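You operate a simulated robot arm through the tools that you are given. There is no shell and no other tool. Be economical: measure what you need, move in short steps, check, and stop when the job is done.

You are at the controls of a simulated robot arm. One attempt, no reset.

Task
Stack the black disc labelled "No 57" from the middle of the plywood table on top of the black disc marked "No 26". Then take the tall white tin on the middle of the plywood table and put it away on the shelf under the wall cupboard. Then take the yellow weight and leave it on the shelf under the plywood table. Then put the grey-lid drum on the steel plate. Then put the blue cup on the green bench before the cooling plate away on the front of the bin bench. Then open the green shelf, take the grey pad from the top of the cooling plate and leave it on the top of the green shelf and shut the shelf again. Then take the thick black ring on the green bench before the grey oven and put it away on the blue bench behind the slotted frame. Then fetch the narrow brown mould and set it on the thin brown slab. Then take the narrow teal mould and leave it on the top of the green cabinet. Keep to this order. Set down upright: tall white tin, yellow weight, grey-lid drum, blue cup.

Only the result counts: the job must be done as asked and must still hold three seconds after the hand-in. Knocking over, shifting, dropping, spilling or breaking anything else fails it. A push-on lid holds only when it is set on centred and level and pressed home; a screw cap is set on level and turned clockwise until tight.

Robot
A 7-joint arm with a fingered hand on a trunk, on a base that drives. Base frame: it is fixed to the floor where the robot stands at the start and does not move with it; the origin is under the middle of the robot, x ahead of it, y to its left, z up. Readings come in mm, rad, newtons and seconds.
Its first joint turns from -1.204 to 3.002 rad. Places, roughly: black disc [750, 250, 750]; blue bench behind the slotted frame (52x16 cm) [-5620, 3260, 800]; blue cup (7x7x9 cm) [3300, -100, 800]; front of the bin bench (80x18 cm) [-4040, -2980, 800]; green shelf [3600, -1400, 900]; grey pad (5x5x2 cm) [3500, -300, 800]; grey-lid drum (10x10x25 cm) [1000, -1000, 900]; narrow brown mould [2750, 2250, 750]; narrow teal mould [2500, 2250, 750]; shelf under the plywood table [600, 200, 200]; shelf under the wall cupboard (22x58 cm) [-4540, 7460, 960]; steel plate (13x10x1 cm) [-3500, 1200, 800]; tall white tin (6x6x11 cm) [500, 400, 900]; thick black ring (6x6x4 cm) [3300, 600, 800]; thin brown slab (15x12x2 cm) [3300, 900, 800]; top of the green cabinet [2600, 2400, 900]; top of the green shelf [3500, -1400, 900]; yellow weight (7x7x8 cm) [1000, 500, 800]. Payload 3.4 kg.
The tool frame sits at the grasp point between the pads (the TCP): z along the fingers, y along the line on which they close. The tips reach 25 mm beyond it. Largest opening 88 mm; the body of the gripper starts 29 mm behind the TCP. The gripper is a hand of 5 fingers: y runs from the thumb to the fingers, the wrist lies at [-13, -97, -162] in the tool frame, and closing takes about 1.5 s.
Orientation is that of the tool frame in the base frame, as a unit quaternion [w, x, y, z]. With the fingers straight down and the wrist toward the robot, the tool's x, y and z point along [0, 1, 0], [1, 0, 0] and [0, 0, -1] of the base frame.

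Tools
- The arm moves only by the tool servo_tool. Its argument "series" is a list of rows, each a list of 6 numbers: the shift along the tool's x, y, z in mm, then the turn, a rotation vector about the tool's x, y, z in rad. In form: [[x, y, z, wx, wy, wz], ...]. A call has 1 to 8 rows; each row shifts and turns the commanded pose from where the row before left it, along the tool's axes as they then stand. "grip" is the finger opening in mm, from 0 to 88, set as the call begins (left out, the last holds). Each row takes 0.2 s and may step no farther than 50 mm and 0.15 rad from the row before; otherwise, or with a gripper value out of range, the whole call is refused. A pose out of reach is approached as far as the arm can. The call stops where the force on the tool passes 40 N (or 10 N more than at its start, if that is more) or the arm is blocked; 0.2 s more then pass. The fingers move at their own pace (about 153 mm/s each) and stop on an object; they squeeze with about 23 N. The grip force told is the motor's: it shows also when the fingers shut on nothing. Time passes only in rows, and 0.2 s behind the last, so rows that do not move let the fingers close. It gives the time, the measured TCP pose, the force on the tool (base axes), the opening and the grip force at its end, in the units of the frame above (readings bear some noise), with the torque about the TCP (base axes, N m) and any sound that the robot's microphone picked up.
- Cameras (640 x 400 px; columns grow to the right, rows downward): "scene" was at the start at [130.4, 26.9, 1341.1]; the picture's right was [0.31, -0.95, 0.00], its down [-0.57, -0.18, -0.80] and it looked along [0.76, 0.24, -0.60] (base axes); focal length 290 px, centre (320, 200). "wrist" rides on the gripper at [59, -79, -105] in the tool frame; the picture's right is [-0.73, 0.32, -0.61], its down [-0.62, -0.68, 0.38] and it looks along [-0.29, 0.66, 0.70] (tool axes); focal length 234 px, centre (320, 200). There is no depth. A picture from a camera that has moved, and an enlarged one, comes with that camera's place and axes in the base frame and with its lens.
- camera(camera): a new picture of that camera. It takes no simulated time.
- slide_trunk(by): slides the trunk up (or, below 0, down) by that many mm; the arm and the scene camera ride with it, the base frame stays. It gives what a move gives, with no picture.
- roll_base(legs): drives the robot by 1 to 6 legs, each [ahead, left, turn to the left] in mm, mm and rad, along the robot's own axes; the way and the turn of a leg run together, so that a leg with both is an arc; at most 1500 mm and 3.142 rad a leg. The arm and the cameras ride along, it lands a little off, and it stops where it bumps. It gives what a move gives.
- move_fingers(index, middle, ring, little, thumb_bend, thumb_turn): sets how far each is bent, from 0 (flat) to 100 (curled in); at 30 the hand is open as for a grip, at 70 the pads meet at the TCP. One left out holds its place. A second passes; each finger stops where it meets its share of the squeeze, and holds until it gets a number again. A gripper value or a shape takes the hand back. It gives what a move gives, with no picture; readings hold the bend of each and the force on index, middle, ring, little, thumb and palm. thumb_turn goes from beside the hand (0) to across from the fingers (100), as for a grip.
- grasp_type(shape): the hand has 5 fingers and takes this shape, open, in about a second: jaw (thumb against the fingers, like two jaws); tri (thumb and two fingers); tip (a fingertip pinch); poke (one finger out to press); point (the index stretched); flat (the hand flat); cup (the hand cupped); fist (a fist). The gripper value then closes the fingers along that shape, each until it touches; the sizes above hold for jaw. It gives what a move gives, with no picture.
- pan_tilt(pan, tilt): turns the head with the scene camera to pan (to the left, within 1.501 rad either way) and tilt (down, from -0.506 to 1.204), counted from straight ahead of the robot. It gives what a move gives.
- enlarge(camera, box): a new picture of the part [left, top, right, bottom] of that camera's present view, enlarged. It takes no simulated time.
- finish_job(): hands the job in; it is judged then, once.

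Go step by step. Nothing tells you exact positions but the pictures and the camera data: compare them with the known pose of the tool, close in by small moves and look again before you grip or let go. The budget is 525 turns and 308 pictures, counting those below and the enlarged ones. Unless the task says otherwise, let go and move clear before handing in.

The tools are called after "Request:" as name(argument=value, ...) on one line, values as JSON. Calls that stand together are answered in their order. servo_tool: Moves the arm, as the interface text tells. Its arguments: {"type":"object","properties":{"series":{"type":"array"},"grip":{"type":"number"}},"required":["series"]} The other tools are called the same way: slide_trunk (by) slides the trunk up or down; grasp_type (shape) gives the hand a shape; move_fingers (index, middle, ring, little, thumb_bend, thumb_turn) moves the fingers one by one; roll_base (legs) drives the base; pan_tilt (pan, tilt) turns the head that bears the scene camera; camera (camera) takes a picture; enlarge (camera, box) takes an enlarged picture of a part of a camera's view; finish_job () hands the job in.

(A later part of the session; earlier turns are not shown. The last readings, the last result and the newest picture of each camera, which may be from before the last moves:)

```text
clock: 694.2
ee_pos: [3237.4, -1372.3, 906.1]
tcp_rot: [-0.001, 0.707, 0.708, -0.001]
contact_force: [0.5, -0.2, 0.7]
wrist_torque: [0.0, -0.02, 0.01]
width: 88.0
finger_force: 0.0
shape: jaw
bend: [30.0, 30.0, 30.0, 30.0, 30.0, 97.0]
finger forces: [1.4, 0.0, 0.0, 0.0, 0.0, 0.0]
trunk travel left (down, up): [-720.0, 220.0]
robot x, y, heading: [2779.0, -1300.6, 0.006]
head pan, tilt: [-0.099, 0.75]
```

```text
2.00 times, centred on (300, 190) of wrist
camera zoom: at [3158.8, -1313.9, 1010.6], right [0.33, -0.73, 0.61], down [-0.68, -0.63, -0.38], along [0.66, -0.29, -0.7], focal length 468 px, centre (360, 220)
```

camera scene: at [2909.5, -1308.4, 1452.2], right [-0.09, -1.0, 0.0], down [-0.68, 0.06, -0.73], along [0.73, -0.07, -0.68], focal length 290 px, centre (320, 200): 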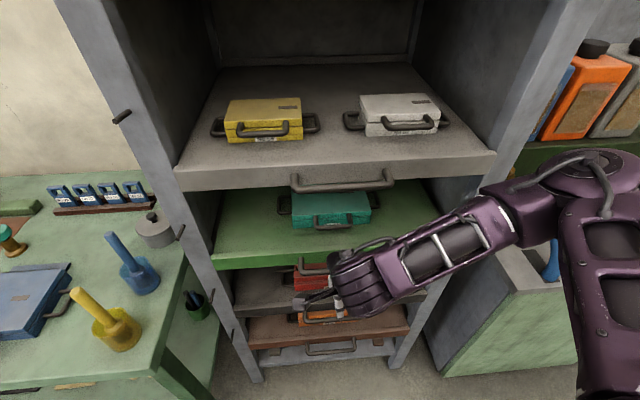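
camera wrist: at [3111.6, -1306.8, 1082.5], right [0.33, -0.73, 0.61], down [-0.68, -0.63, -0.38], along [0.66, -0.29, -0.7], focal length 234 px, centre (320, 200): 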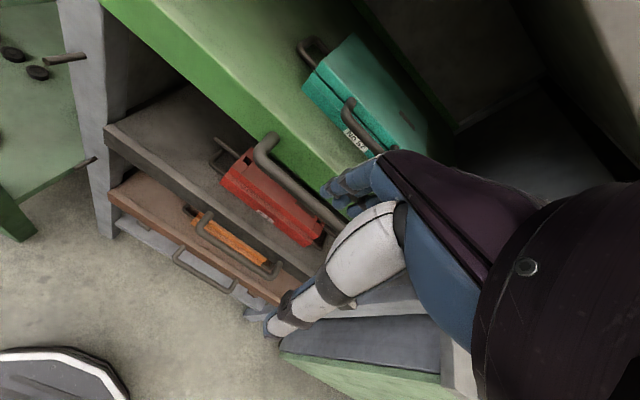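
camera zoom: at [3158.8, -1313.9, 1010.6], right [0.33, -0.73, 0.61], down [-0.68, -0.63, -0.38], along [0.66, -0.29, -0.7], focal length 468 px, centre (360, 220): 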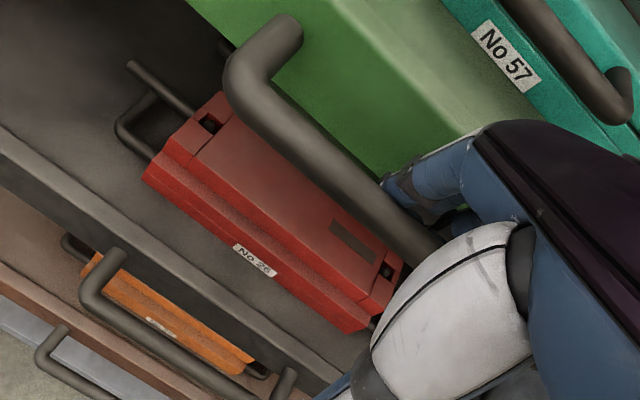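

The fingers are behind the bar. Close on it, then draw the base back to pull the shelf out.

Request:
servo_tool(series=[[0, 0, 0, 0, 0, 0], [0, 0, 0, 0, 0, 0], [0, 0, 0, 0, 0, 0], [0, 0, 0, 0, 0, 0], [0, 0, 0, 0, 0, 0], [0, 0, 0, 0, 0, 0], [0, 0, 0, 0, 0, 0]], grip=0)

Request:
roll_base(legs=[[-60, 0, 0]])

Request:
camera(camera="scene")

```text
clock: 695.8
ee_pos: [3236.4, -1372.3, 905.5]
tcp_rot: [-0.002, 0.707, 0.707, -0.001]
contact_force: [0.0, 0.5, -0.8]
wrist_torque: [-0.01, 0.03, 0.08]
width: 21.3
finger_force: 23.2
shape: jaw
bend: [39.0, 48.0, 38.0, 35.0, 43.0, 100.0]
finger forces: [8.5, 2.4, 0.0, 1.6, 11.7, 0.0]
trunk travel left (down, up): [-720.0, 220.0]
robot x, y, heading: [2778.0, -1301.1, 0.006]
head pan, tilt: [-0.099, 0.75]
```

```text
clock: 696.8
ee_pos: [3178.7, -1371.0, 905.9]
tcp_rot: [-0.001, 0.706, 0.708, -0.001]
contact_force: [3.0, 2.4, -2.6]
wrist_torque: [-0.01, 0.06, 0.11]
width: 20.9
finger_force: 22.6
shape: jaw
bend: [39.0, 48.0, 38.0, 36.0, 72.0, 100.0]
finger forces: [9.0, 2.4, 0.0, 2.2, 10.8, 0.0]
trunk travel left (down, up): [-720.0, 220.0]
robot x, y, heading: [2718.0, -1296.5, 0.009]
head pan, tilt: [-0.099, 0.75]
```

```text
93 pictures are left
camera scene: at [2851.8, -1308.6, 1451.9], right [-0.09, -1.0, 0.0], down [-0.68, 0.06, -0.73], along [0.73, -0.07, -0.68], focal length 290 px, centre (320, 200)
```

scene: 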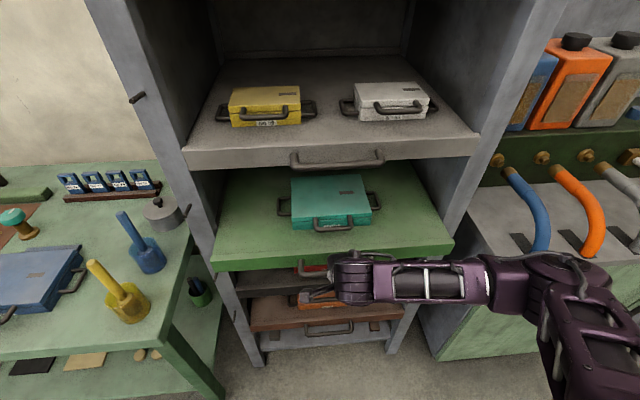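

The shelf slides out freely. Pull another 160 mm.

Request:
roll_base(legs=[[-160, 0, 0]])

Request:
camera(camera="scene")

```text
clock: 698.2
ee_pos: [3019.2, -1373.1, 906.3]
tcp_rot: [0.0, 0.706, 0.708, 0.0]
contact_force: [2.5, 4.8, -8.4]
wrist_torque: [0.05, 0.18, 0.16]
width: 20.6
finger_force: 23.0
shape: jaw
bend: [40.0, 49.0, 38.0, 37.0, 43.0, 100.0]
finger forces: [9.0, 3.1, 0.1, 1.9, 10.9, 0.0]
trunk travel left (down, up): [-720.0, 220.0]
robot x, y, heading: [2558.7, -1301.4, 0.016]
head pan, tilt: [-0.099, 0.75]
```

```text
92 pictures are left
camera scene: at [2691.4, -1309.4, 1451.9], right [-0.09, -1.0, 0.0], down [-0.68, 0.06, -0.73], along [0.73, -0.07, -0.68], focal length 290 px, centre (320, 200)
```

scene: 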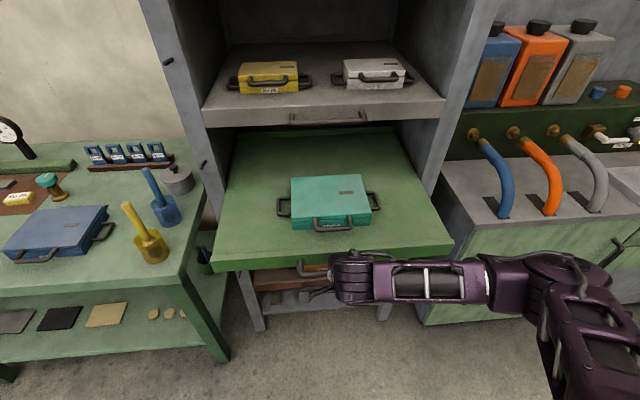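

Open enough. Release the bar, rise and back off; then go for the grey pad.

Request:
servo_tool(series=[[0, 0, 0, 0, 0, 0], [0, 0, 0, 0, 0, 0], [0, 0, 0, 0, 0, 0], [0, 0, 0, 0, 0, 0], [0, 0, 0, 0, 0, 0]], grip=84)

Request:
servo_tool(series=[[0, 0, -10, 0, 0, 0], [0, 0, -20, 0, 0, 0], [0, 0, -30, 0, 0, 0], [0, 0, -30, 0, 0, 0], [0, -30, 0, 0, 0, 0], [0, 0, 0, 0, 0, 0]])

```text
clock: 699.4
ee_pos: [3018.6, -1373.6, 907.4]
tcp_rot: [0.0, 0.706, 0.708, 0.0]
contact_force: [0.0, -0.3, -0.1]
wrist_torque: [-0.02, -0.02, -0.02]
width: 83.3
finger_force: 0.0
shape: jaw
bend: [32.0, 31.0, 30.0, 31.0, 31.0, 98.0]
finger forces: [0.0, 0.0, 0.1, 0.1, 0.0, 0.0]
trunk travel left (down, up): [-720.0, 220.0]
robot x, y, heading: [2559.3, -1301.8, 0.007]
head pan, tilt: [-0.099, 0.75]
```

```text
clock: 700.8
ee_pos: [2987.9, -1373.8, 995.9]
tcp_rot: [0.0, 0.707, 0.707, 0.0]
contact_force: [-0.6, -0.6, 0.1]
wrist_torque: [0.0, 0.03, -0.02]
width: 83.3
finger_force: 0.1
shape: jaw
bend: [32.0, 31.0, 30.0, 31.0, 31.0, 98.0]
finger forces: [0.1, 0.0, 0.0, 0.0, 0.1, 0.1]
trunk travel left (down, up): [-720.0, 220.0]
robot x, y, heading: [2558.3, -1304.4, 0.012]
head pan, tilt: [-0.099, 0.75]
```

Now the grey pad at ≈(3543,−298) on the cooling plate — a long reach. Drive alongside, raise the trunk a bit, and move close to the bench.

Request:
slide_trunk(by=80)

Request:
roll_base(legs=[[0, 1076, -0.01], [335, 0, 0]])

Request:
pan_tilt(pan=0.0, tilt=0.6)

Request:
camera(camera="scene")

```text
clock: 702.0
ee_pos: [2987.7, -1373.0, 1075.8]
tcp_rot: [-0.001, 0.706, 0.708, 0.001]
contact_force: [0.6, 0.1, -0.5]
wrist_torque: [-0.02, 0.02, 0.02]
width: 83.9
finger_force: 0.1
shape: jaw
bend: [32.0, 31.0, 30.0, 31.0, 31.0, 98.0]
finger forces: [0.1, 0.0, 0.1, 0.1, 0.1, 0.0]
trunk travel left (down, up): [-800.0, 140.0]
robot x, y, heading: [2560.4, -1307.1, 0.015]
head pan, tilt: [-0.099, 0.75]
```

```text
clock: 709.3
ee_pos: [3315.8, -296.9, 1076.5]
tcp_rot: [0.0, 0.707, 0.707, 0.001]
contact_force: [-0.2, 0.9, -0.1]
wrist_torque: [0.01, 0.01, 0.0]
width: 83.3
finger_force: 0.1
shape: jaw
bend: [32.0, 31.0, 30.0, 31.0, 31.0, 98.0]
finger forces: [0.0, 0.1, 0.1, 0.1, 0.0, 0.0]
trunk travel left (down, up): [-800.0, 140.0]
robot x, y, heading: [2885.9, -221.9, 0.006]
head pan, tilt: [-0.099, 0.75]
```

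```text
clock: 710.0
ee_pos: [3315.5, -296.1, 1075.7]
tcp_rot: [-0.001, 0.708, 0.707, 0.0]
contact_force: [-0.3, 0.2, 0.6]
wrist_torque: [-0.01, -0.02, -0.01]
width: 83.3
finger_force: 0.1
shape: jaw
bend: [32.0, 31.0, 30.0, 31.0, 31.0, 98.0]
finger forces: [0.0, 0.0, 0.0, 0.1, 0.0, 0.0]
trunk travel left (down, up): [-800.0, 140.0]
robot x, y, heading: [2889.8, -224.1, 0.006]
head pan, tilt: [0.0, 0.6]
```

```text
91 pictures are left
camera scene: at [3024.7, -224.3, 1544.9], right [0.01, -1.0, 0.0], down [-0.57, 0.0, -0.82], along [0.82, 0.0, -0.57], focal length 290 px, centre (320, 200)
```

scene: 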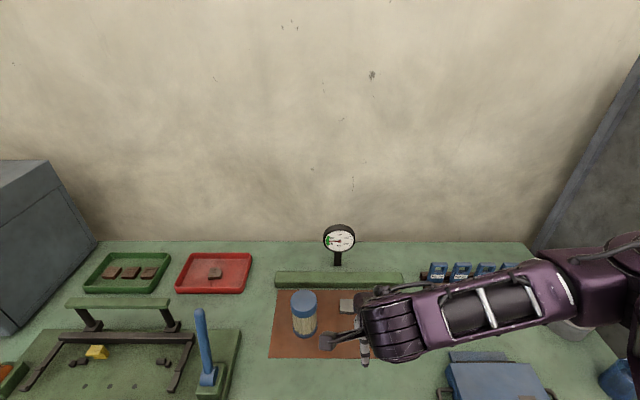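

Request:
servo_tool(series=[[0, 45, 20, 0, 0, 0], [0, 45, 20, 0, 0, 0], [0, 45, 20, 0, 0, 0], [0, 45, 20, 0, 0, 0], [0, 0, 20, 0, 0, 0], [0, 0, 0, 0, 0, 0]], grip=88)

Request:
camera(camera="wrist")

```text
clock: 711.4
ee_pos: [3496.1, -297.4, 976.2]
tcp_rot: [0.0, 0.708, 0.706, 0.0]
contact_force: [0.0, -0.2, 0.4]
wrist_torque: [-0.01, -0.02, 0.01]
width: 87.7
finger_force: 0.0
shape: jaw
bend: [30.0, 30.0, 30.0, 30.0, 30.0, 98.0]
finger forces: [0.1, 0.0, 0.0, 0.0, 0.0, 0.0]
trunk travel left (down, up): [-800.0, 140.0]
robot x, y, heading: [2889.5, -223.3, 0.001]
head pan, tilt: [0.0, 0.6]
```

```text
90 pictures are left
camera wrist: at [3418.4, -239.3, 1081.0], right [0.32, -0.73, 0.61], down [-0.68, -0.62, -0.38], along [0.66, -0.29, -0.7], focal length 234 px, centre (320, 200)
```

wrist: 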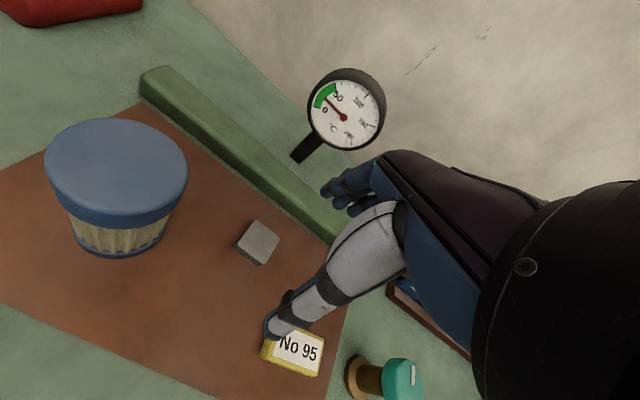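

Pad centre ≈(3552,−301), aligned with the axes. Extend over it and lower.

Request:
servo_tool(series=[[-2, 28, 30, 0, 0, 0], [-2, 28, 30, 0, 0, 0], [0, 0, 30, 0, 0, 0], [0, 0, 0, 0, 0, 0]])

Request:
camera(camera="wrist")

```text
clock: 712.4
ee_pos: [3554.1, -301.3, 887.0]
tcp_rot: [0.0, 0.707, 0.707, 0.001]
contact_force: [0.1, 0.1, -0.8]
wrist_torque: [0.02, -0.03, -0.02]
width: 87.8
finger_force: 0.1
shape: jaw
bend: [30.0, 30.0, 30.0, 30.0, 30.0, 98.0]
finger forces: [0.1, 0.1, 0.0, 0.0, 0.0, 0.0]
trunk travel left (down, up): [-800.0, 140.0]
robot x, y, heading: [2889.3, -223.6, 0.004]
head pan, tilt: [0.0, 0.6]
```

```text
89 pictures are left
camera wrist: at [3474.5, -243.2, 990.5], right [0.32, -0.73, 0.61], down [-0.68, -0.62, -0.38], along [0.66, -0.29, -0.7], focal length 234 px, centre (320, 200)
```

wrist: 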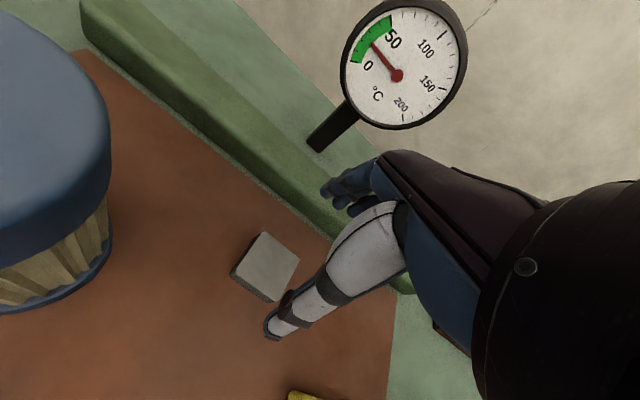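

Request:
servo_tool(series=[[0, -2, 25, 0, 0, 0], [0, 0, 20, 0, 0, 0], [0, 0, 12, 0, 0, 0], [0, 0, 0, 0, 0, 0]])

Request:
servo_tool(series=[[0, 0, 4, 0, 0, 0], [0, 0, 0, 0, 0, 0]])

Request:
camera(camera="wrist")

```text
clock: 713.4
ee_pos: [3541.0, -302.0, 859.9]
tcp_rot: [0.0, 0.708, 0.706, 0.0]
contact_force: [-0.3, 0.6, -0.3]
wrist_torque: [0.02, -0.02, 0.01]
width: 88.1
finger_force: 0.0
shape: jaw
bend: [30.0, 30.0, 30.0, 30.0, 30.0, 98.0]
finger forces: [0.0, 0.0, 0.1, 0.1, 0.0, 0.1]
out of reach, approached as far as the arm can: row 1, 2, 3
trunk travel left (down, up): [-800.0, 140.0]
robot x, y, heading: [2891.4, -225.8, 0.01]
head pan, tilt: [0.0, 0.6]
```

```text
clock: 714.0
ee_pos: [3541.4, -302.8, 856.6]
tcp_rot: [0.001, 0.708, 0.707, 0.0]
contact_force: [0.2, 0.5, -0.2]
wrist_torque: [0.02, -0.02, 0.01]
width: 87.9
finger_force: 0.1
shape: jaw
bend: [30.0, 30.0, 30.0, 30.0, 30.0, 98.0]
finger forces: [0.0, 0.0, 0.1, 0.0, 0.0, 0.0]
trunk travel left (down, up): [-800.0, 140.0]
robot x, y, heading: [2887.9, -225.7, 0.008]
head pan, tilt: [0.0, 0.6]
```

```text
88 pictures are left
camera wrist: at [3463.3, -244.5, 960.4], right [0.32, -0.73, 0.61], down [-0.68, -0.62, -0.38], along [0.66, -0.29, -0.7], focal length 234 px, centre (320, 200)
```

wrist: 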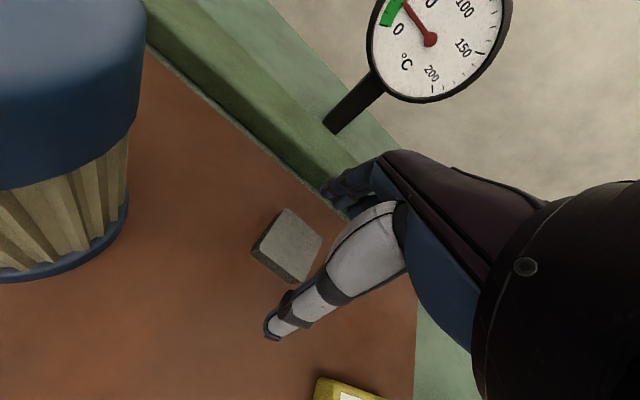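

The arm can't go lower at this reach, but the trunk can: lower it 30 mm (pad lies well between the fingers).

Request:
slide_trunk(by=-28)

Request:
slide_trunk(by=-4)

Request:
servo_tool(series=[[0, 0, 0, 0, 0, 0], [0, 0, 0, 0, 0, 0], [0, 0, 0, 0, 0, 0], [0, 0, 0, 0, 0, 0], [0, 0, 0, 0, 0, 0], [0, 0, 0, 0, 0, 0], [0, 0, 0, 0, 0, 0], [0, 0, 0, 0, 0, 0]], grip=20)

Request:
camera(camera="wrist")

```text
clock: 714.8
ee_pos: [3540.5, -302.2, 828.7]
tcp_rot: [0.001, 0.708, 0.706, 0.001]
contact_force: [-0.3, -0.3, -0.8]
wrist_torque: [0.0, -0.06, -0.01]
width: 87.8
finger_force: 0.0
shape: jaw
bend: [30.0, 30.0, 30.0, 30.0, 30.0, 98.0]
finger forces: [0.0, 0.0, 0.1, 0.0, 0.0, 0.0]
trunk travel left (down, up): [-772.0, 168.0]
robot x, y, heading: [2885.1, -227.2, 0.005]
head pan, tilt: [0.0, 0.6]
```

```text
clock: 715.3
ee_pos: [3541.1, -301.5, 824.8]
tcp_rot: [0.001, 0.708, 0.706, 0.002]
contact_force: [-0.8, -0.5, 4.0]
wrist_torque: [-0.04, -0.21, 0.01]
width: 87.8
finger_force: 0.2
shape: jaw
bend: [30.0, 30.0, 30.0, 30.0, 30.0, 98.0]
finger forces: [0.1, 3.8, 0.0, 0.0, 0.0, 0.0]
trunk travel left (down, up): [-768.0, 172.0]
robot x, y, heading: [2890.0, -225.5, 0.007]
head pan, tilt: [0.0, 0.6]
```

```text
clock: 717.1
ee_pos: [3540.3, -303.0, 825.7]
tcp_rot: [0.001, 0.708, 0.707, 0.001]
contact_force: [2.0, -0.8, 11.0]
wrist_torque: [0.08, -0.18, -0.01]
width: 39.0
finger_force: 23.0
shape: jaw
bend: [74.0, 45.0, 45.0, 46.0, 74.0, 100.0]
finger forces: [20.0, 5.0, 2.5, 0.0, 23.2, 0.0]
trunk travel left (down, up): [-768.0, 172.0]
robot x, y, heading: [2887.0, -221.8, 0.008]
head pan, tilt: [0.0, 0.6]
```

```text
87 pictures are left
camera wrist: at [3462.5, -244.0, 929.7], right [0.32, -0.73, 0.61], down [-0.68, -0.62, -0.39], along [0.66, -0.29, -0.69], focal length 234 px, centre (320, 200)
```

wrist: 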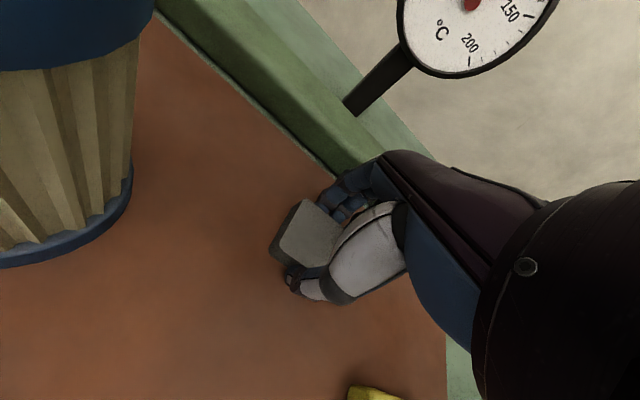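

Gripped. Lift with the trunk and check.

Request:
slide_trunk(by=60)

Request:
camera(camera="wrist")

```text
clock: 718.1
ee_pos: [3540.8, -303.1, 884.7]
tcp_rot: [0.0, 0.708, 0.707, 0.0]
contact_force: [1.6, 0.1, -0.1]
wrist_torque: [-0.03, -0.01, -0.01]
width: 39.0
finger_force: 22.8
shape: jaw
bend: [74.0, 45.0, 45.0, 46.0, 74.0, 100.0]
finger forces: [13.0, 4.9, 2.3, 0.1, 20.4, 0.0]
trunk travel left (down, up): [-828.0, 112.0]
robot x, y, heading: [2889.1, -227.1, 0.009]
head pan, tilt: [0.0, 0.6]
```

```text
86 pictures are left
camera wrist: at [3463.5, -244.2, 988.3], right [0.32, -0.73, 0.61], down [-0.68, -0.62, -0.38], along [0.66, -0.29, -0.7], focal length 234 px, centre (320, 200)
```

wrist: 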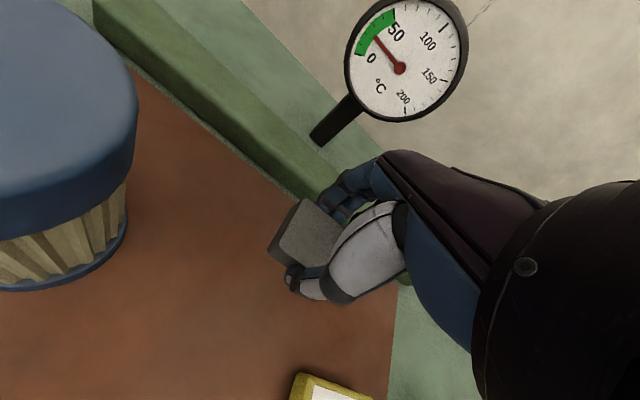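

Pad secured. Retract, rise, and drive back to the open shelf.

Request:
servo_tool(series=[[0, -40, 0, 0, 0, 0], [0, -45, 0, 0, 0, 0], [0, -45, -10, 0, 0, 0], [0, -45, -20, 0, 0, 0], [0, -40, -25, 0, 0, 0], [0, 0, -45, 0, 0, 0], [0, 0, -40, 0, 0, 0]])

Request:
roll_base(legs=[[-330, 0, 0], [0, -1010, 0]])

Request:
pan_tilt(pan=0.0, tilt=0.7)

Request:
camera(camera="scene")

```text
clock: 719.7
ee_pos: [3529.3, -265.1, 880.2]
tcp_rot: [0.0, 0.708, 0.706, 0.0]
contact_force: [-0.6, 0.4, -0.9]
wrist_torque: [0.0, 0.02, 0.0]
width: 38.4
finger_force: 23.1
shape: jaw
bend: [74.0, 45.0, 49.0, 46.0, 74.0, 100.0]
finger forces: [13.2, 4.9, 2.4, 0.0, 20.5, 0.0]
out of reach, approached as far as the arm can: row 1, 2, 3, 4, 5, 6, 7
trunk travel left (down, up): [-828.0, 112.0]
robot x, y, heading: [2887.3, -227.5, 0.006]
head pan, tilt: [0.0, 0.6]
```

```text
clock: 724.8
ee_pos: [3210.7, -864.9, 885.2]
tcp_rot: [-0.005, 0.699, 0.715, 0.017]
contact_force: [4.1, 20.8, -2.6]
wrist_torque: [0.26, -0.06, 0.32]
width: 38.5
finger_force: 23.4
shape: jaw
bend: [73.0, 45.0, 46.0, 49.0, 75.0, 96.0]
finger forces: [13.8, 4.6, 0.0, 14.6, 19.6, 0.0]
trunk travel left (down, up): [-828.0, 112.0]
robot x, y, heading: [2567.7, -848.9, 0.014]
head pan, tilt: [0.0, 0.6]
stopped in leg 2: the force on the tool passed its limit (the readings are from after the stop); the commanded pose is now the measured one
```

```text
clock: 725.5
ee_pos: [3211.2, -866.0, 884.5]
tcp_rot: [-0.002, 0.7, 0.714, 0.012]
contact_force: [6.5, 21.3, -0.5]
wrist_torque: [0.16, -0.15, 0.43]
width: 38.5
finger_force: 22.9
shape: jaw
bend: [73.0, 45.0, 46.0, 49.0, 75.0, 96.0]
finger forces: [14.3, 5.3, 0.0, 15.5, 19.2, 0.1]
trunk travel left (down, up): [-828.0, 112.0]
robot x, y, heading: [2564.9, -847.9, 0.008]
head pan, tilt: [0.0, 0.7]
```

```text
85 pictures are left
camera scene: at [2700.6, -838.9, 1564.2], right [0.01, -1.0, 0.0], down [-0.64, -0.01, -0.76], along [0.76, 0.0, -0.64], focal length 290 px, centre (320, 200)
```

scene: 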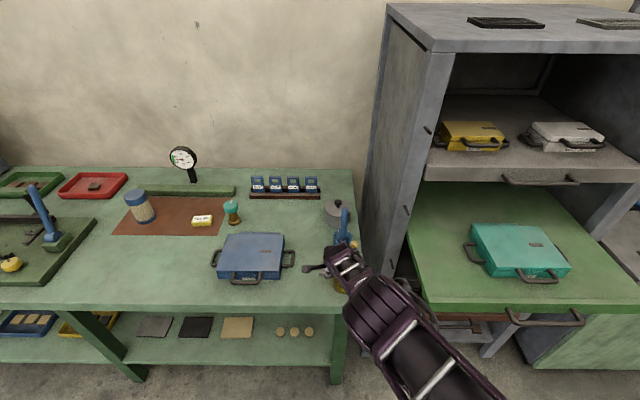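

The arm hadn't retracted and the hand has run into something near the brushes. Look closely before moving.

Request:
enlarge(camera="scene", box=[290, 180, 430, 320])

Request:
camera(camera="wrist")

```text
2.86 times, centred on (360, 250) of scene
camera zoom: at [2700.6, -838.9, 1564.2], right [0.01, -1.0, 0.0], down [-0.64, -0.01, -0.76], along [0.76, 0.0, -0.64], focal length 827 px, centre (206, 57)
```

zoom: 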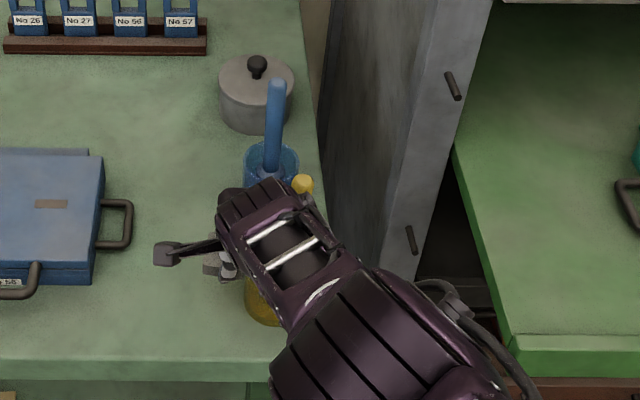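

```text
83 pictures are left
camera wrist: at [3130.4, -811.5, 988.7], right [0.33, -0.73, 0.6], down [-0.66, -0.63, -0.41], along [0.67, -0.27, -0.69], focal length 234 px, centre (320, 200)
```

wrist: 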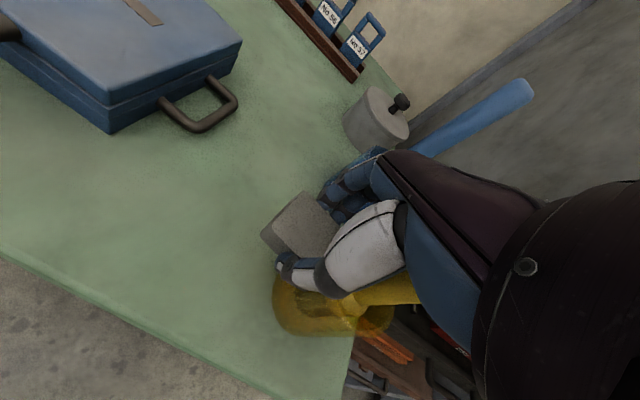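

The hand is pressing on the yellow brush's handle; the jars still stand. Move straight back off (+y).

Request:
roll_base(legs=[[0, 90, 0]])

Request:
enlarge(camera="scene", box=[290, 160, 450, 320])

```text
clock: 726.6
ee_pos: [3209.2, -782.7, 884.2]
tcp_rot: [-0.003, 0.702, 0.712, 0.013]
contact_force: [0.1, -0.1, -0.4]
wrist_torque: [-0.02, 0.01, -0.02]
width: 39.2
finger_force: 22.9
shape: jaw
bend: [73.0, 44.0, 51.0, 47.0, 75.0, 99.0]
finger forces: [13.7, 6.8, 1.1, 0.0, 21.3, 0.1]
trunk travel left (down, up): [-828.0, 112.0]
robot x, y, heading: [2563.8, -755.9, 0.01]
head pan, tilt: [0.0, 0.7]
```

```text
2.50 times, centred on (370, 240) of scene
camera zoom: at [2698.0, -756.5, 1564.3], right [0.01, -1.0, 0.0], down [-0.64, 0.0, -0.76], along [0.76, 0.01, -0.64], focal length 724 px, centre (195, 100)
```

zoom: 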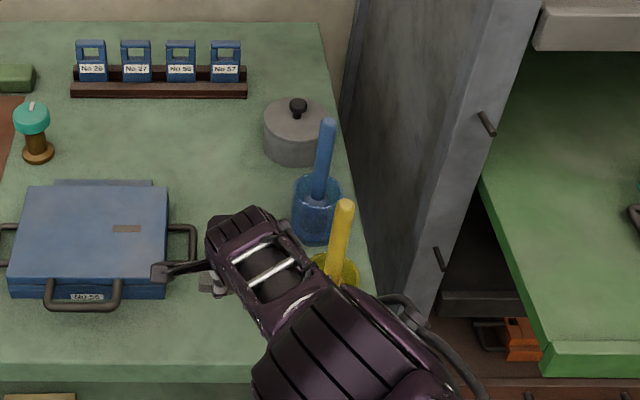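

Both jars still stand upright. Back straight away from the bench before restoring the arm.

Request:
roll_base(legs=[[-400, 0, 0]])

Request:
servo_tool(series=[[0, -30, 20, 0, 0, 0], [0, -30, 30, 0, 0, 0], [0, -30, 30, 0, 0, 0], [0, -30, 30, 0, 0, 0], [0, 0, 0, 0, 0, 0]])

Request:
enlarge(camera="scene", box=[240, 100, 480, 300])

```text
clock: 729.1
ee_pos: [2809.5, -786.3, 883.8]
tcp_rot: [-0.002, 0.702, 0.712, 0.012]
contact_force: [-0.4, 0.2, -0.9]
wrist_torque: [0.04, 0.0, -0.01]
width: 39.1
finger_force: 23.1
shape: jaw
bend: [73.0, 44.0, 51.0, 47.0, 75.0, 99.0]
finger forces: [13.8, 6.6, 1.0, 0.0, 21.3, 0.0]
trunk travel left (down, up): [-828.0, 112.0]
robot x, y, heading: [2162.9, -762.4, 0.008]
head pan, tilt: [0.0, 0.7]
```

```text
clock: 730.3
ee_pos: [2705.1, -782.6, 762.7]
tcp_rot: [-0.003, 0.703, 0.712, 0.012]
contact_force: [0.1, -0.6, 1.0]
wrist_torque: [0.02, 0.02, 0.02]
width: 38.9
finger_force: 22.7
shape: jaw
bend: [73.0, 44.0, 51.0, 47.0, 75.0, 99.0]
finger forces: [13.7, 6.6, 0.9, 0.0, 21.4, 0.0]
out of reach, approached as far as the arm can: row 1, 2
trunk travel left (down, up): [-828.0, 112.0]
robot x, y, heading: [2168.7, -757.8, 0.011]
head pan, tilt: [0.0, 0.7]
```

```text
2.00 times, centred on (360, 200) of scene
camera zoom: at [2298.8, -759.5, 1564.3], right [0.01, -1.0, 0.0], down [-0.64, -0.01, -0.76], along [0.76, 0.01, -0.64], focal length 579 px, centre (240, 200)
```

zoom: 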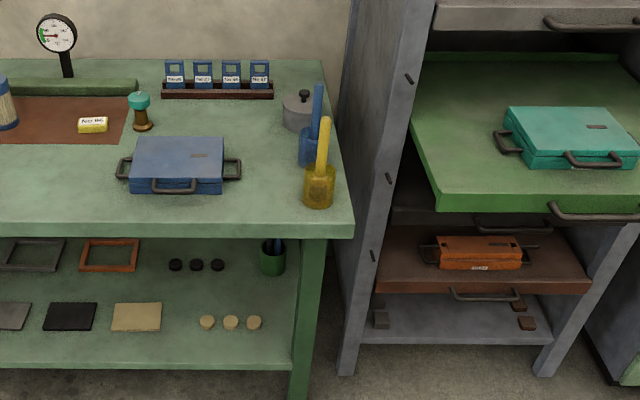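

The jars and everything else look in place. Now recover the elbow-out posture with the proven sequence (low centre → right → up → back).

Request:
servo_tool(series=[[0, -30, 10, 0, 0, 0], [0, -30, 10, 0, 0, 0], [0, -30, 10, 0, 0, 0], [0, -30, 10, 0, 0, 0], [0, 0, 0, 0, 0, 0]])

Request:
servo_tool(series=[[-45, 0, -15, 0, 0, 0], [-45, 0, -15, 0, 0, 0], [-45, 0, -15, 0, 0, 0], [-45, 0, -15, 0, 0, 0], [-45, 0, -15, 0, 0, 0], [-45, 0, -15, 0, 0, 0], [-45, 0, -15, 0, 0, 0], [-45, 0, -15, 0, 0, 0]])

Request:
servo_tool(series=[[-20, 0, -40, 0, 0, 0], [-20, 0, -40, 0, 0, 0], [-10, 0, -45, 0, 0, 0], [0, 0, -45, 0, 0, 0], [0, 0, -45, 0, 0, 0], [0, 0, -45, 0, 0, 0], [0, 0, 0, 0, 0, 0]])

Request:
camera(camera="scene")

```text
clock: 731.5
ee_pos: [2607.9, -779.2, 695.1]
tcp_rot: [0.002, 0.703, 0.711, 0.013]
contact_force: [0.1, 0.3, -0.6]
wrist_torque: [0.04, -0.01, 0.02]
width: 38.9
finger_force: 22.8
shape: jaw
bend: [73.0, 44.0, 51.0, 47.0, 75.0, 99.0]
finger forces: [13.8, 6.6, 1.0, 0.0, 21.2, 0.0]
out of reach, approached as far as the arm can: row 1, 2, 3, 4
trunk travel left (down, up): [-828.0, 112.0]
robot x, y, heading: [2164.9, -763.6, 0.011]
head pan, tilt: [0.0, 0.7]
```

```text
clock: 733.3
ee_pos: [2644.0, -1121.9, 756.3]
tcp_rot: [-0.003, 0.702, 0.712, 0.013]
contact_force: [0.4, -0.8, 0.5]
wrist_torque: [0.02, -0.02, -0.03]
width: 39.0
finger_force: 23.2
shape: jaw
bend: [73.0, 44.0, 51.0, 47.0, 75.0, 100.0]
finger forces: [13.6, 6.6, 0.9, 0.0, 20.7, 0.1]
out of reach, approached as far as the arm can: row 1, 2, 3, 4
trunk travel left (down, up): [-828.0, 112.0]
robot x, y, heading: [2165.4, -759.4, 0.014]
head pan, tilt: [0.0, 0.7]
```

```text
clock: 734.9
ee_pos: [2639.9, -1179.0, 1012.9]
tcp_rot: [-0.003, 0.702, 0.712, 0.012]
contact_force: [0.0, 0.1, -0.3]
wrist_torque: [0.0, 0.03, 0.01]
width: 38.3
finger_force: 23.4
shape: jaw
bend: [73.0, 44.0, 51.0, 47.0, 75.0, 100.0]
finger forces: [13.5, 5.8, 0.8, 0.0, 19.6, 0.0]
trunk travel left (down, up): [-828.0, 112.0]
robot x, y, heading: [2167.1, -766.0, 0.007]
head pan, tilt: [0.0, 0.7]
```

```text
80 pictures are left
camera scene: at [2299.2, -760.1, 1564.2], right [0.01, -1.0, 0.0], down [-0.64, 0.0, -0.76], along [0.76, 0.01, -0.64], focal length 290 px, centre (320, 200)
```

scene: 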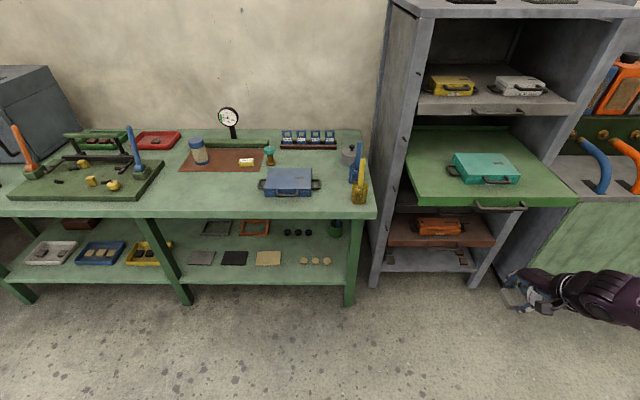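

The elbow is on the right again. Bring the hand in and check the state before driving.

Request:
servo_tool(series=[[45, -5, 0, 0, 0, 0], [45, -5, 0, 0, 0, 0], [45, -5, 0, 0, 0, 0], [45, -5, 0, 0, 0, 0], [45, -5, 0, 0, 0, 0], [40, -5, 0, 0, 0, 0], [0, 0, 0, 0, 0, 0]])

```text
clock: 736.5
ee_pos: [2605.9, -914.3, 1019.2]
tcp_rot: [-0.004, 0.702, 0.712, 0.014]
contact_force: [0.1, 1.7, -0.2]
wrist_torque: [-0.02, 0.0, 0.02]
width: 38.3
finger_force: 23.1
shape: jaw
bend: [73.0, 44.0, 51.0, 47.0, 75.0, 100.0]
finger forces: [13.3, 6.0, 0.7, 0.1, 19.6, 0.1]
trunk travel left (down, up): [-828.0, 112.0]
robot x, y, heading: [2164.8, -759.0, 0.01]
head pan, tilt: [0.0, 0.7]
```

Request:
servo_tool(series=[[0, 0, 0, 0.014, -0.025, 0.014], [0, 0, 0, 0, 0, 0]])

Request:
roll_base(legs=[[0, -280, -0.01], [500, 0, 0]])

Request:
camera(camera="scene")

```text
clock: 737.1
ee_pos: [2606.8, -913.7, 1020.1]
tcp_rot: [0.001, 0.707, 0.707, -0.002]
contact_force: [0.4, 0.2, 0.5]
wrist_torque: [0.0, 0.0, 0.01]
width: 38.2
finger_force: 23.1
shape: jaw
bend: [73.0, 44.0, 51.0, 47.0, 75.0, 100.0]
finger forces: [13.5, 6.0, 0.7, 0.0, 19.5, 0.0]
trunk travel left (down, up): [-828.0, 112.0]
robot x, y, heading: [2164.4, -756.4, 0.008]
head pan, tilt: [0.0, 0.7]
```

```text
clock: 741.6
ee_pos: [3104.4, -1198.2, 1020.7]
tcp_rot: [0.001, 0.711, 0.703, -0.001]
contact_force: [0.6, 0.1, -0.3]
wrist_torque: [-0.03, -0.02, 0.01]
width: 38.2
finger_force: 22.9
shape: jaw
bend: [73.0, 44.0, 51.0, 47.0, 75.0, 100.0]
finger forces: [13.4, 6.0, 0.7, 0.0, 19.5, 0.0]
trunk travel left (down, up): [-828.0, 112.0]
robot x, y, heading: [2668.1, -1044.5, -0.003]
head pan, tilt: [0.0, 0.7]
```

```text
79 pictures are left
camera scene: at [2798.3, -1041.6, 1564.4], right [0.0, -1.0, 0.0], down [-0.64, 0.0, -0.77], along [0.77, 0.0, -0.64], focal length 290 px, centre (320, 200)
```

scene: 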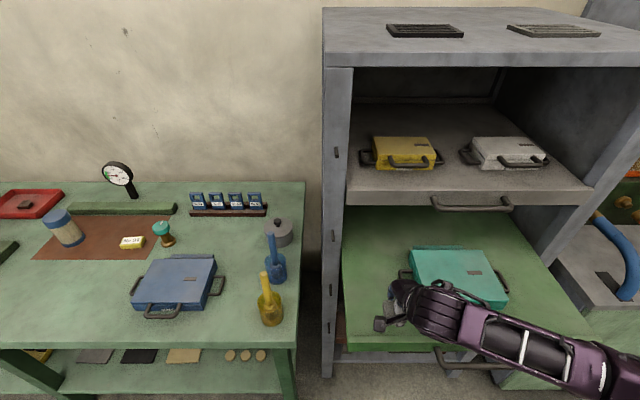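

Request:
roll_base(legs=[[85, 0, 0]])

Request:
camera(camera="wrist")

```text
clock: 742.6
ee_pos: [3188.7, -1198.6, 1019.1]
tcp_rot: [0.001, 0.71, 0.704, -0.001]
contact_force: [-0.2, 0.7, -0.7]
wrist_torque: [-0.02, 0.02, 0.02]
width: 38.2
finger_force: 22.8
shape: jaw
bend: [73.0, 44.0, 51.0, 47.0, 75.0, 100.0]
finger forces: [13.4, 6.0, 0.8, 0.0, 19.5, 0.1]
trunk travel left (down, up): [-828.0, 112.0]
robot x, y, heading: [2747.9, -1040.6, -0.005]
head pan, tilt: [0.0, 0.7]
```

```text
78 pictures are left
camera wrist: at [3112.2, -1140.1, 1123.7], right [0.32, -0.73, 0.61], down [-0.69, -0.62, -0.38], along [0.65, -0.3, -0.7], focal length 234 px, centre (320, 200)
```

wrist: 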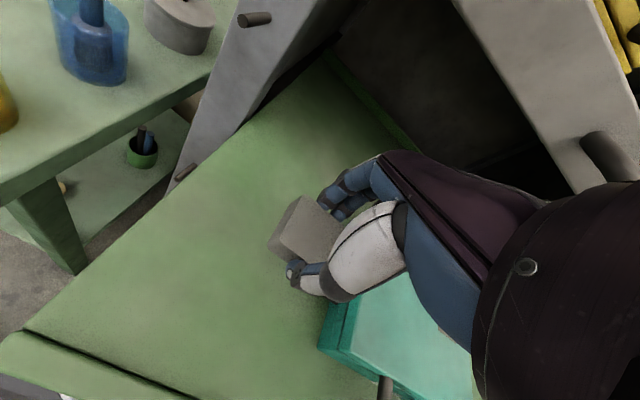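

Shift 25 mm away from the case, then lower.

Request:
servo_tool(series=[[25, 0, 0, 0, 0, 0], [0, 0, 30, 0, 0, 0], [0, 0, 18, 0, 0, 0], [0, 0, 0, 0, 0, 0]])

Request:
servo_tool(series=[[0, 0, 4, 0, 0, 0], [0, 0, 3, 0, 0, 0], [0, 0, 0, 0, 0, 0]])

Request:
camera(camera="wrist")

```text
clock: 743.6
ee_pos: [3191.1, -1174.9, 970.2]
tcp_rot: [0.001, 0.711, 0.703, -0.001]
contact_force: [0.8, -0.6, -0.4]
wrist_torque: [-0.03, 0.01, 0.06]
width: 38.1
finger_force: 23.2
shape: jaw
bend: [73.0, 44.0, 51.0, 47.0, 75.0, 100.0]
finger forces: [13.3, 6.0, 0.7, 0.0, 19.5, 0.0]
trunk travel left (down, up): [-828.0, 112.0]
robot x, y, heading: [2749.0, -1041.3, -0.003]
head pan, tilt: [0.0, 0.7]
```

```text
clock: 744.4
ee_pos: [3189.2, -1175.4, 963.0]
tcp_rot: [0.001, 0.711, 0.703, -0.002]
contact_force: [0.1, 0.3, -0.8]
wrist_torque: [-0.03, 0.01, -0.01]
width: 38.1
finger_force: 23.3
shape: jaw
bend: [73.0, 44.0, 51.0, 47.0, 75.0, 100.0]
finger forces: [13.4, 6.0, 0.7, 0.0, 19.4, 0.0]
trunk travel left (down, up): [-828.0, 112.0]
robot x, y, heading: [2754.3, -1040.3, -0.005]
head pan, tilt: [0.0, 0.7]
```

```text
77 pictures are left
camera wrist: at [3112.7, -1115.7, 1068.5], right [0.32, -0.73, 0.61], down [-0.69, -0.62, -0.38], along [0.65, -0.3, -0.7], focal length 234 px, centre (320, 200)
```

wrist: 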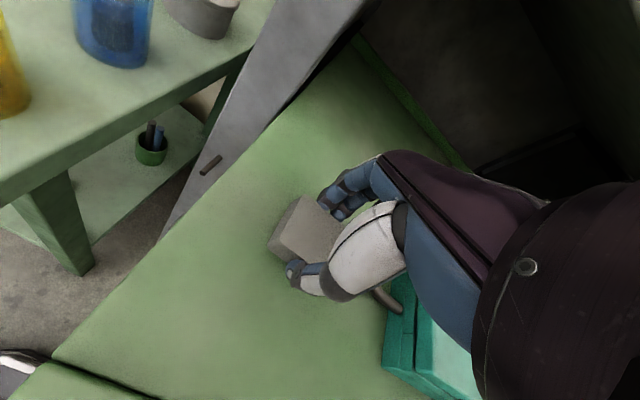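

Request:
servo_tool(series=[[0, 0, 4, 0, 0, 0], [0, 0, 3, 0, 0, 0], [0, 0, 0, 0, 0, 0]])

Request:
servo_tool(series=[[0, 0, 4, 0, 0, 0], [0, 0, 3, 0, 0, 0], [0, 0, 0, 0, 0, 0]])

```text
clock: 745.2
ee_pos: [3189.0, -1175.0, 956.6]
tcp_rot: [0.001, 0.711, 0.703, -0.002]
contact_force: [0.2, -0.9, 0.7]
wrist_torque: [0.02, 0.0, -0.01]
width: 38.3
finger_force: 23.0
shape: jaw
bend: [73.0, 44.0, 51.0, 47.0, 75.0, 100.0]
finger forces: [13.4, 6.0, 0.7, 0.0, 19.5, 0.0]
trunk travel left (down, up): [-828.0, 112.0]
robot x, y, heading: [2750.3, -1038.3, -0.009]
head pan, tilt: [0.0, 0.7]
```

```text
clock: 746.0
ee_pos: [3190.5, -1175.0, 950.9]
tcp_rot: [0.001, 0.71, 0.704, 0.0]
contact_force: [0.0, 0.6, 0.2]
wrist_torque: [0.01, -0.02, 0.0]
width: 38.3
finger_force: 23.5
shape: jaw
bend: [73.0, 44.0, 51.0, 47.0, 75.0, 100.0]
finger forces: [13.4, 5.9, 0.4, 0.1, 19.6, 0.0]
trunk travel left (down, up): [-828.0, 112.0]
robot x, y, heading: [2751.0, -1044.1, -0.01]
head pan, tilt: [0.0, 0.7]
```

Request:
servo_tool(series=[[0, 0, 3, 0, 0, 0], [0, 0, 3, 0, 0, 0], [0, 0, 0, 0, 0, 0]])

Request:
servo_tool(series=[[0, 0, 3, 0, 0, 0], [0, 0, 0, 0, 0, 0]])

Request:
enlarge(camera="wrist", box=[230, 160, 390, 310])

```text
clock: 746.8
ee_pos: [3189.9, -1175.0, 944.8]
tcp_rot: [0.003, 0.71, 0.704, 0.0]
contact_force: [1.9, 0.6, 9.1]
wrist_torque: [0.05, -0.32, -0.02]
width: 38.2
finger_force: 22.9
shape: jaw
bend: [74.0, 44.0, 51.0, 47.0, 75.0, 100.0]
finger forces: [20.4, 6.2, 0.7, 0.0, 19.6, 0.0]
trunk travel left (down, up): [-828.0, 112.0]
robot x, y, heading: [2748.5, -1039.2, -0.004]
head pan, tilt: [0.0, 0.7]
```

```text
clock: 747.4
ee_pos: [3188.7, -1174.0, 945.2]
tcp_rot: [0.004, 0.711, 0.703, 0.002]
contact_force: [3.2, -1.9, 30.2]
wrist_torque: [0.02, -0.56, -0.06]
width: 39.2
finger_force: 23.0
shape: jaw
bend: [74.0, 43.0, 51.0, 47.0, 75.0, 100.0]
finger forces: [30.3, 7.8, 1.3, 0.0, 27.9, 0.0]
trunk travel left (down, up): [-828.0, 112.0]
robot x, y, heading: [2750.5, -1043.6, 0.001]
head pan, tilt: [0.0, 0.7]
```

```text
2.67 times, centred on (310, 235) of wrist
camera zoom: at [3111.0, -1115.1, 1048.9], right [0.31, -0.73, 0.61], down [-0.69, -0.62, -0.39], along [0.66, -0.3, -0.69], focal length 624 px, centre (347, 107)
```

zoom: 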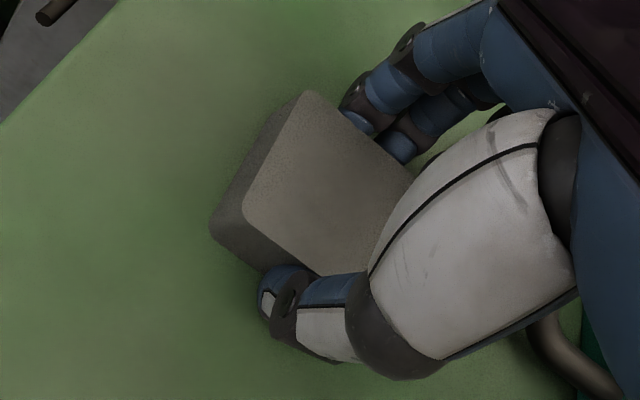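

Pad on the shelf. Ease off, open, and rise.

Request:
servo_tool(series=[[0, 0, -4, 0, 0, 0], [0, 0, 0, 0, 0, 0]])

Request:
servo_tool(series=[[0, 0, 0, 0, 0, 0], [0, 0, 0, 0, 0, 0], [0, 0, 0, 0, 0, 0], [0, 0, 0, 0, 0, 0], [0, 0, 0, 0, 0, 0]], grip=88)

Request:
servo_tool(series=[[0, 0, -15, 0, 0, 0], [0, 0, -30, 0, 0, 0], [0, 0, -40, 0, 0, 0], [0, 0, 0, 0, 0, 0]])

Request:
camera(camera="wrist")

```text
clock: 748.0
ee_pos: [3188.2, -1175.0, 945.3]
tcp_rot: [0.001, 0.711, 0.704, -0.003]
contact_force: [0.6, -1.0, 13.9]
wrist_torque: [0.03, -0.42, -0.03]
width: 38.7
finger_force: 23.0
shape: jaw
bend: [74.0, 43.0, 51.0, 47.0, 75.0, 100.0]
finger forces: [25.1, 6.3, 0.9, 0.0, 20.3, 0.0]
trunk travel left (down, up): [-828.0, 112.0]
robot x, y, heading: [2751.9, -1042.6, -0.005]
head pan, tilt: [0.0, 0.7]
```

```text
clock: 749.2
ee_pos: [3188.9, -1176.4, 946.7]
tcp_rot: [0.0, 0.711, 0.703, -0.001]
contact_force: [-1.5, -0.5, 1.9]
wrist_torque: [-0.04, -0.1, 0.02]
width: 86.7
finger_force: 0.2
shape: jaw
bend: [30.0, 30.0, 30.0, 30.0, 30.0, 98.0]
finger forces: [0.0, 2.6, 0.0, 0.1, 0.0, 0.0]
trunk travel left (down, up): [-828.0, 112.0]
robot x, y, heading: [2749.0, -1043.1, -0.008]
head pan, tilt: [0.0, 0.7]
```

```text
clock: 750.2
ee_pos: [3188.7, -1174.2, 1031.0]
tcp_rot: [0.001, 0.711, 0.703, -0.001]
contact_force: [-0.3, -0.4, 0.5]
wrist_torque: [-0.01, 0.01, 0.02]
width: 87.7
finger_force: 0.0
shape: jaw
bend: [30.0, 30.0, 30.0, 30.0, 30.0, 98.0]
finger forces: [0.1, 0.0, 0.0, 0.0, 0.0, 0.0]
trunk travel left (down, up): [-828.0, 112.0]
robot x, y, heading: [2750.3, -1039.8, 0.002]
head pan, tilt: [0.0, 0.7]
```

```text
75 pictures are left
camera wrist: at [3112.3, -1114.9, 1135.3], right [0.31, -0.73, 0.61], down [-0.69, -0.62, -0.38], along [0.65, -0.3, -0.7], focal length 234 px, centre (320, 200)
```

wrist: 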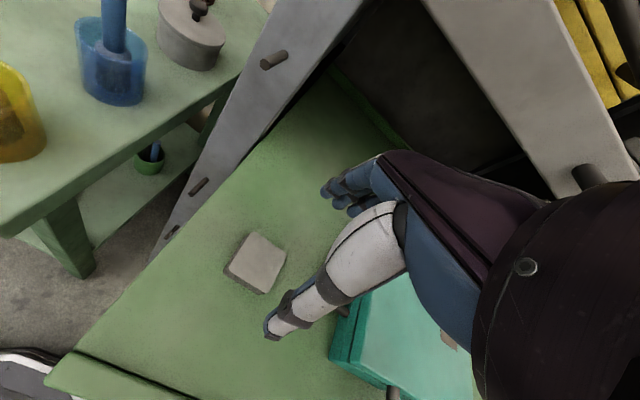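

The pad lies flat on the shelf. Now back off, close the hand and push the shelf shut at its handle.

Request:
roll_base(legs=[[-260, 0, 0], [0, -200, 0]])

Request:
servo_tool(series=[[0, 0, 45, 0, 0, 0], [0, 0, 45, 0, 0, 0], [0, 0, 40, 0, 0, 0], [0, 0, 0, 0, 0, 0], [0, 0, 0, 0, 0, 0], [0, 0, 0, 0, 0, 0], [0, 0, 0, 0, 0, 0]], grip=0)

Request:
camera(camera="scene")

```text
clock: 753.3
ee_pos: [2928.7, -1372.7, 1031.3]
tcp_rot: [0.001, 0.712, 0.703, -0.002]
contact_force: [-0.4, 0.2, 0.5]
wrist_torque: [0.03, 0.01, 0.0]
width: 87.6
finger_force: 0.0
shape: jaw
bend: [30.0, 30.0, 30.0, 30.0, 30.0, 98.0]
finger forces: [0.0, 0.0, 0.0, 0.0, 0.1, 0.0]
trunk travel left (down, up): [-828.0, 112.0]
robot x, y, heading: [2493.7, -1238.8, -0.004]
head pan, tilt: [0.0, 0.7]
```

```text
clock: 754.9
ee_pos: [2929.0, -1372.6, 900.3]
tcp_rot: [0.001, 0.711, 0.703, -0.001]
contact_force: [-0.5, 1.1, -0.1]
wrist_torque: [0.01, 0.01, -0.03]
width: 0.0
finger_force: 22.5
shape: jaw
bend: [70.0, 70.0, 70.0, 70.0, 38.0, 100.0]
finger forces: [0.0, 0.0, 0.0, 0.0, 0.0, 0.0]
trunk travel left (down, up): [-828.0, 112.0]
robot x, y, heading: [2489.2, -1241.0, -0.005]
head pan, tilt: [0.0, 0.7]
```

```text
74 pictures are left
camera scene: at [2621.9, -1240.4, 1564.4], right [0.0, -1.0, 0.0], down [-0.64, 0.0, -0.76], along [0.76, 0.0, -0.64], focal length 290 px, centre (320, 200)
```

scene: 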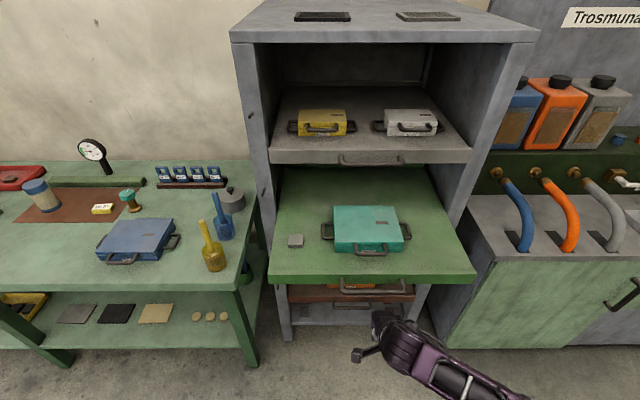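

Request:
roll_base(legs=[[120, 0, 0]])

Request:
enlarge(camera="scene", box=[230, 160, 500, 340])

```text
clock: 756.1
ee_pos: [3049.5, -1373.9, 900.2]
tcp_rot: [0.001, 0.712, 0.703, -0.001]
contact_force: [0.4, 0.3, -0.4]
wrist_torque: [0.0, -0.01, -0.01]
width: 0.0
finger_force: 22.5
shape: jaw
bend: [70.0, 70.0, 70.0, 70.0, 42.0, 100.0]
finger forces: [0.0, 0.1, 0.1, 0.0, 0.1, 0.0]
trunk travel left (down, up): [-828.0, 112.0]
robot x, y, heading: [2608.0, -1241.4, -0.005]
head pan, tilt: [0.0, 0.7]
```

```text
2.22 times, centred on (365, 250) of scene
camera zoom: at [2740.5, -1240.7, 1564.5], right [0.0, -1.0, 0.0], down [-0.64, 0.0, -0.77], along [0.77, 0.0, -0.64], focal length 643 px, centre (220, 89)
```

zoom: 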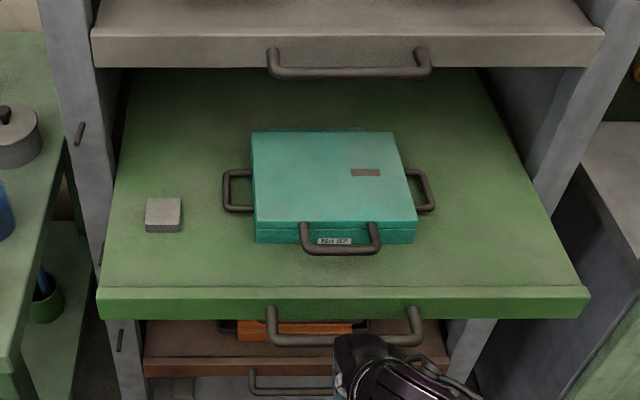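

Request:
roll_base(legs=[[60, 0, 0]])

Request:
enlarge(camera="scene", box=[230, 160, 500, 340])

```text
clock: 757.1
ee_pos: [3107.6, -1373.6, 900.6]
tcp_rot: [0.001, 0.711, 0.704, -0.001]
contact_force: [-0.6, 0.7, -1.0]
wrist_torque: [-0.02, 0.0, -0.01]
width: 0.0
finger_force: 23.3
shape: jaw
bend: [70.0, 70.0, 70.0, 70.0, 43.0, 100.0]
finger forces: [0.1, 0.1, 0.0, 0.0, 0.0, 0.0]
trunk travel left (down, up): [-828.0, 112.0]
robot x, y, heading: [2668.3, -1240.5, -0.004]
head pan, tilt: [0.0, 0.7]
```

```text
2.22 times, centred on (365, 250) of scene
camera zoom: at [2798.4, -1240.9, 1564.6], right [0.0, -1.0, 0.0], down [-0.64, 0.0, -0.77], along [0.77, 0.0, -0.64], focal length 643 px, centre (220, 89)
```

zoom: 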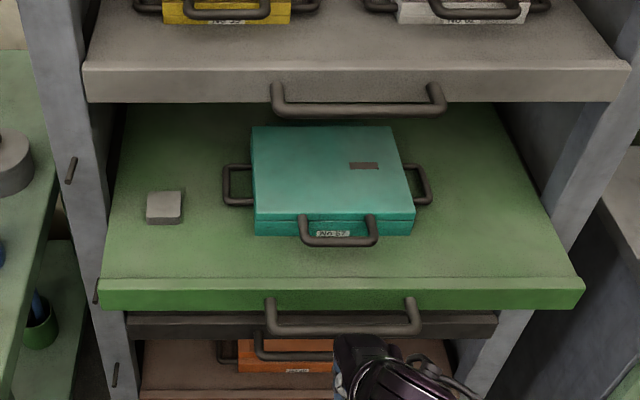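

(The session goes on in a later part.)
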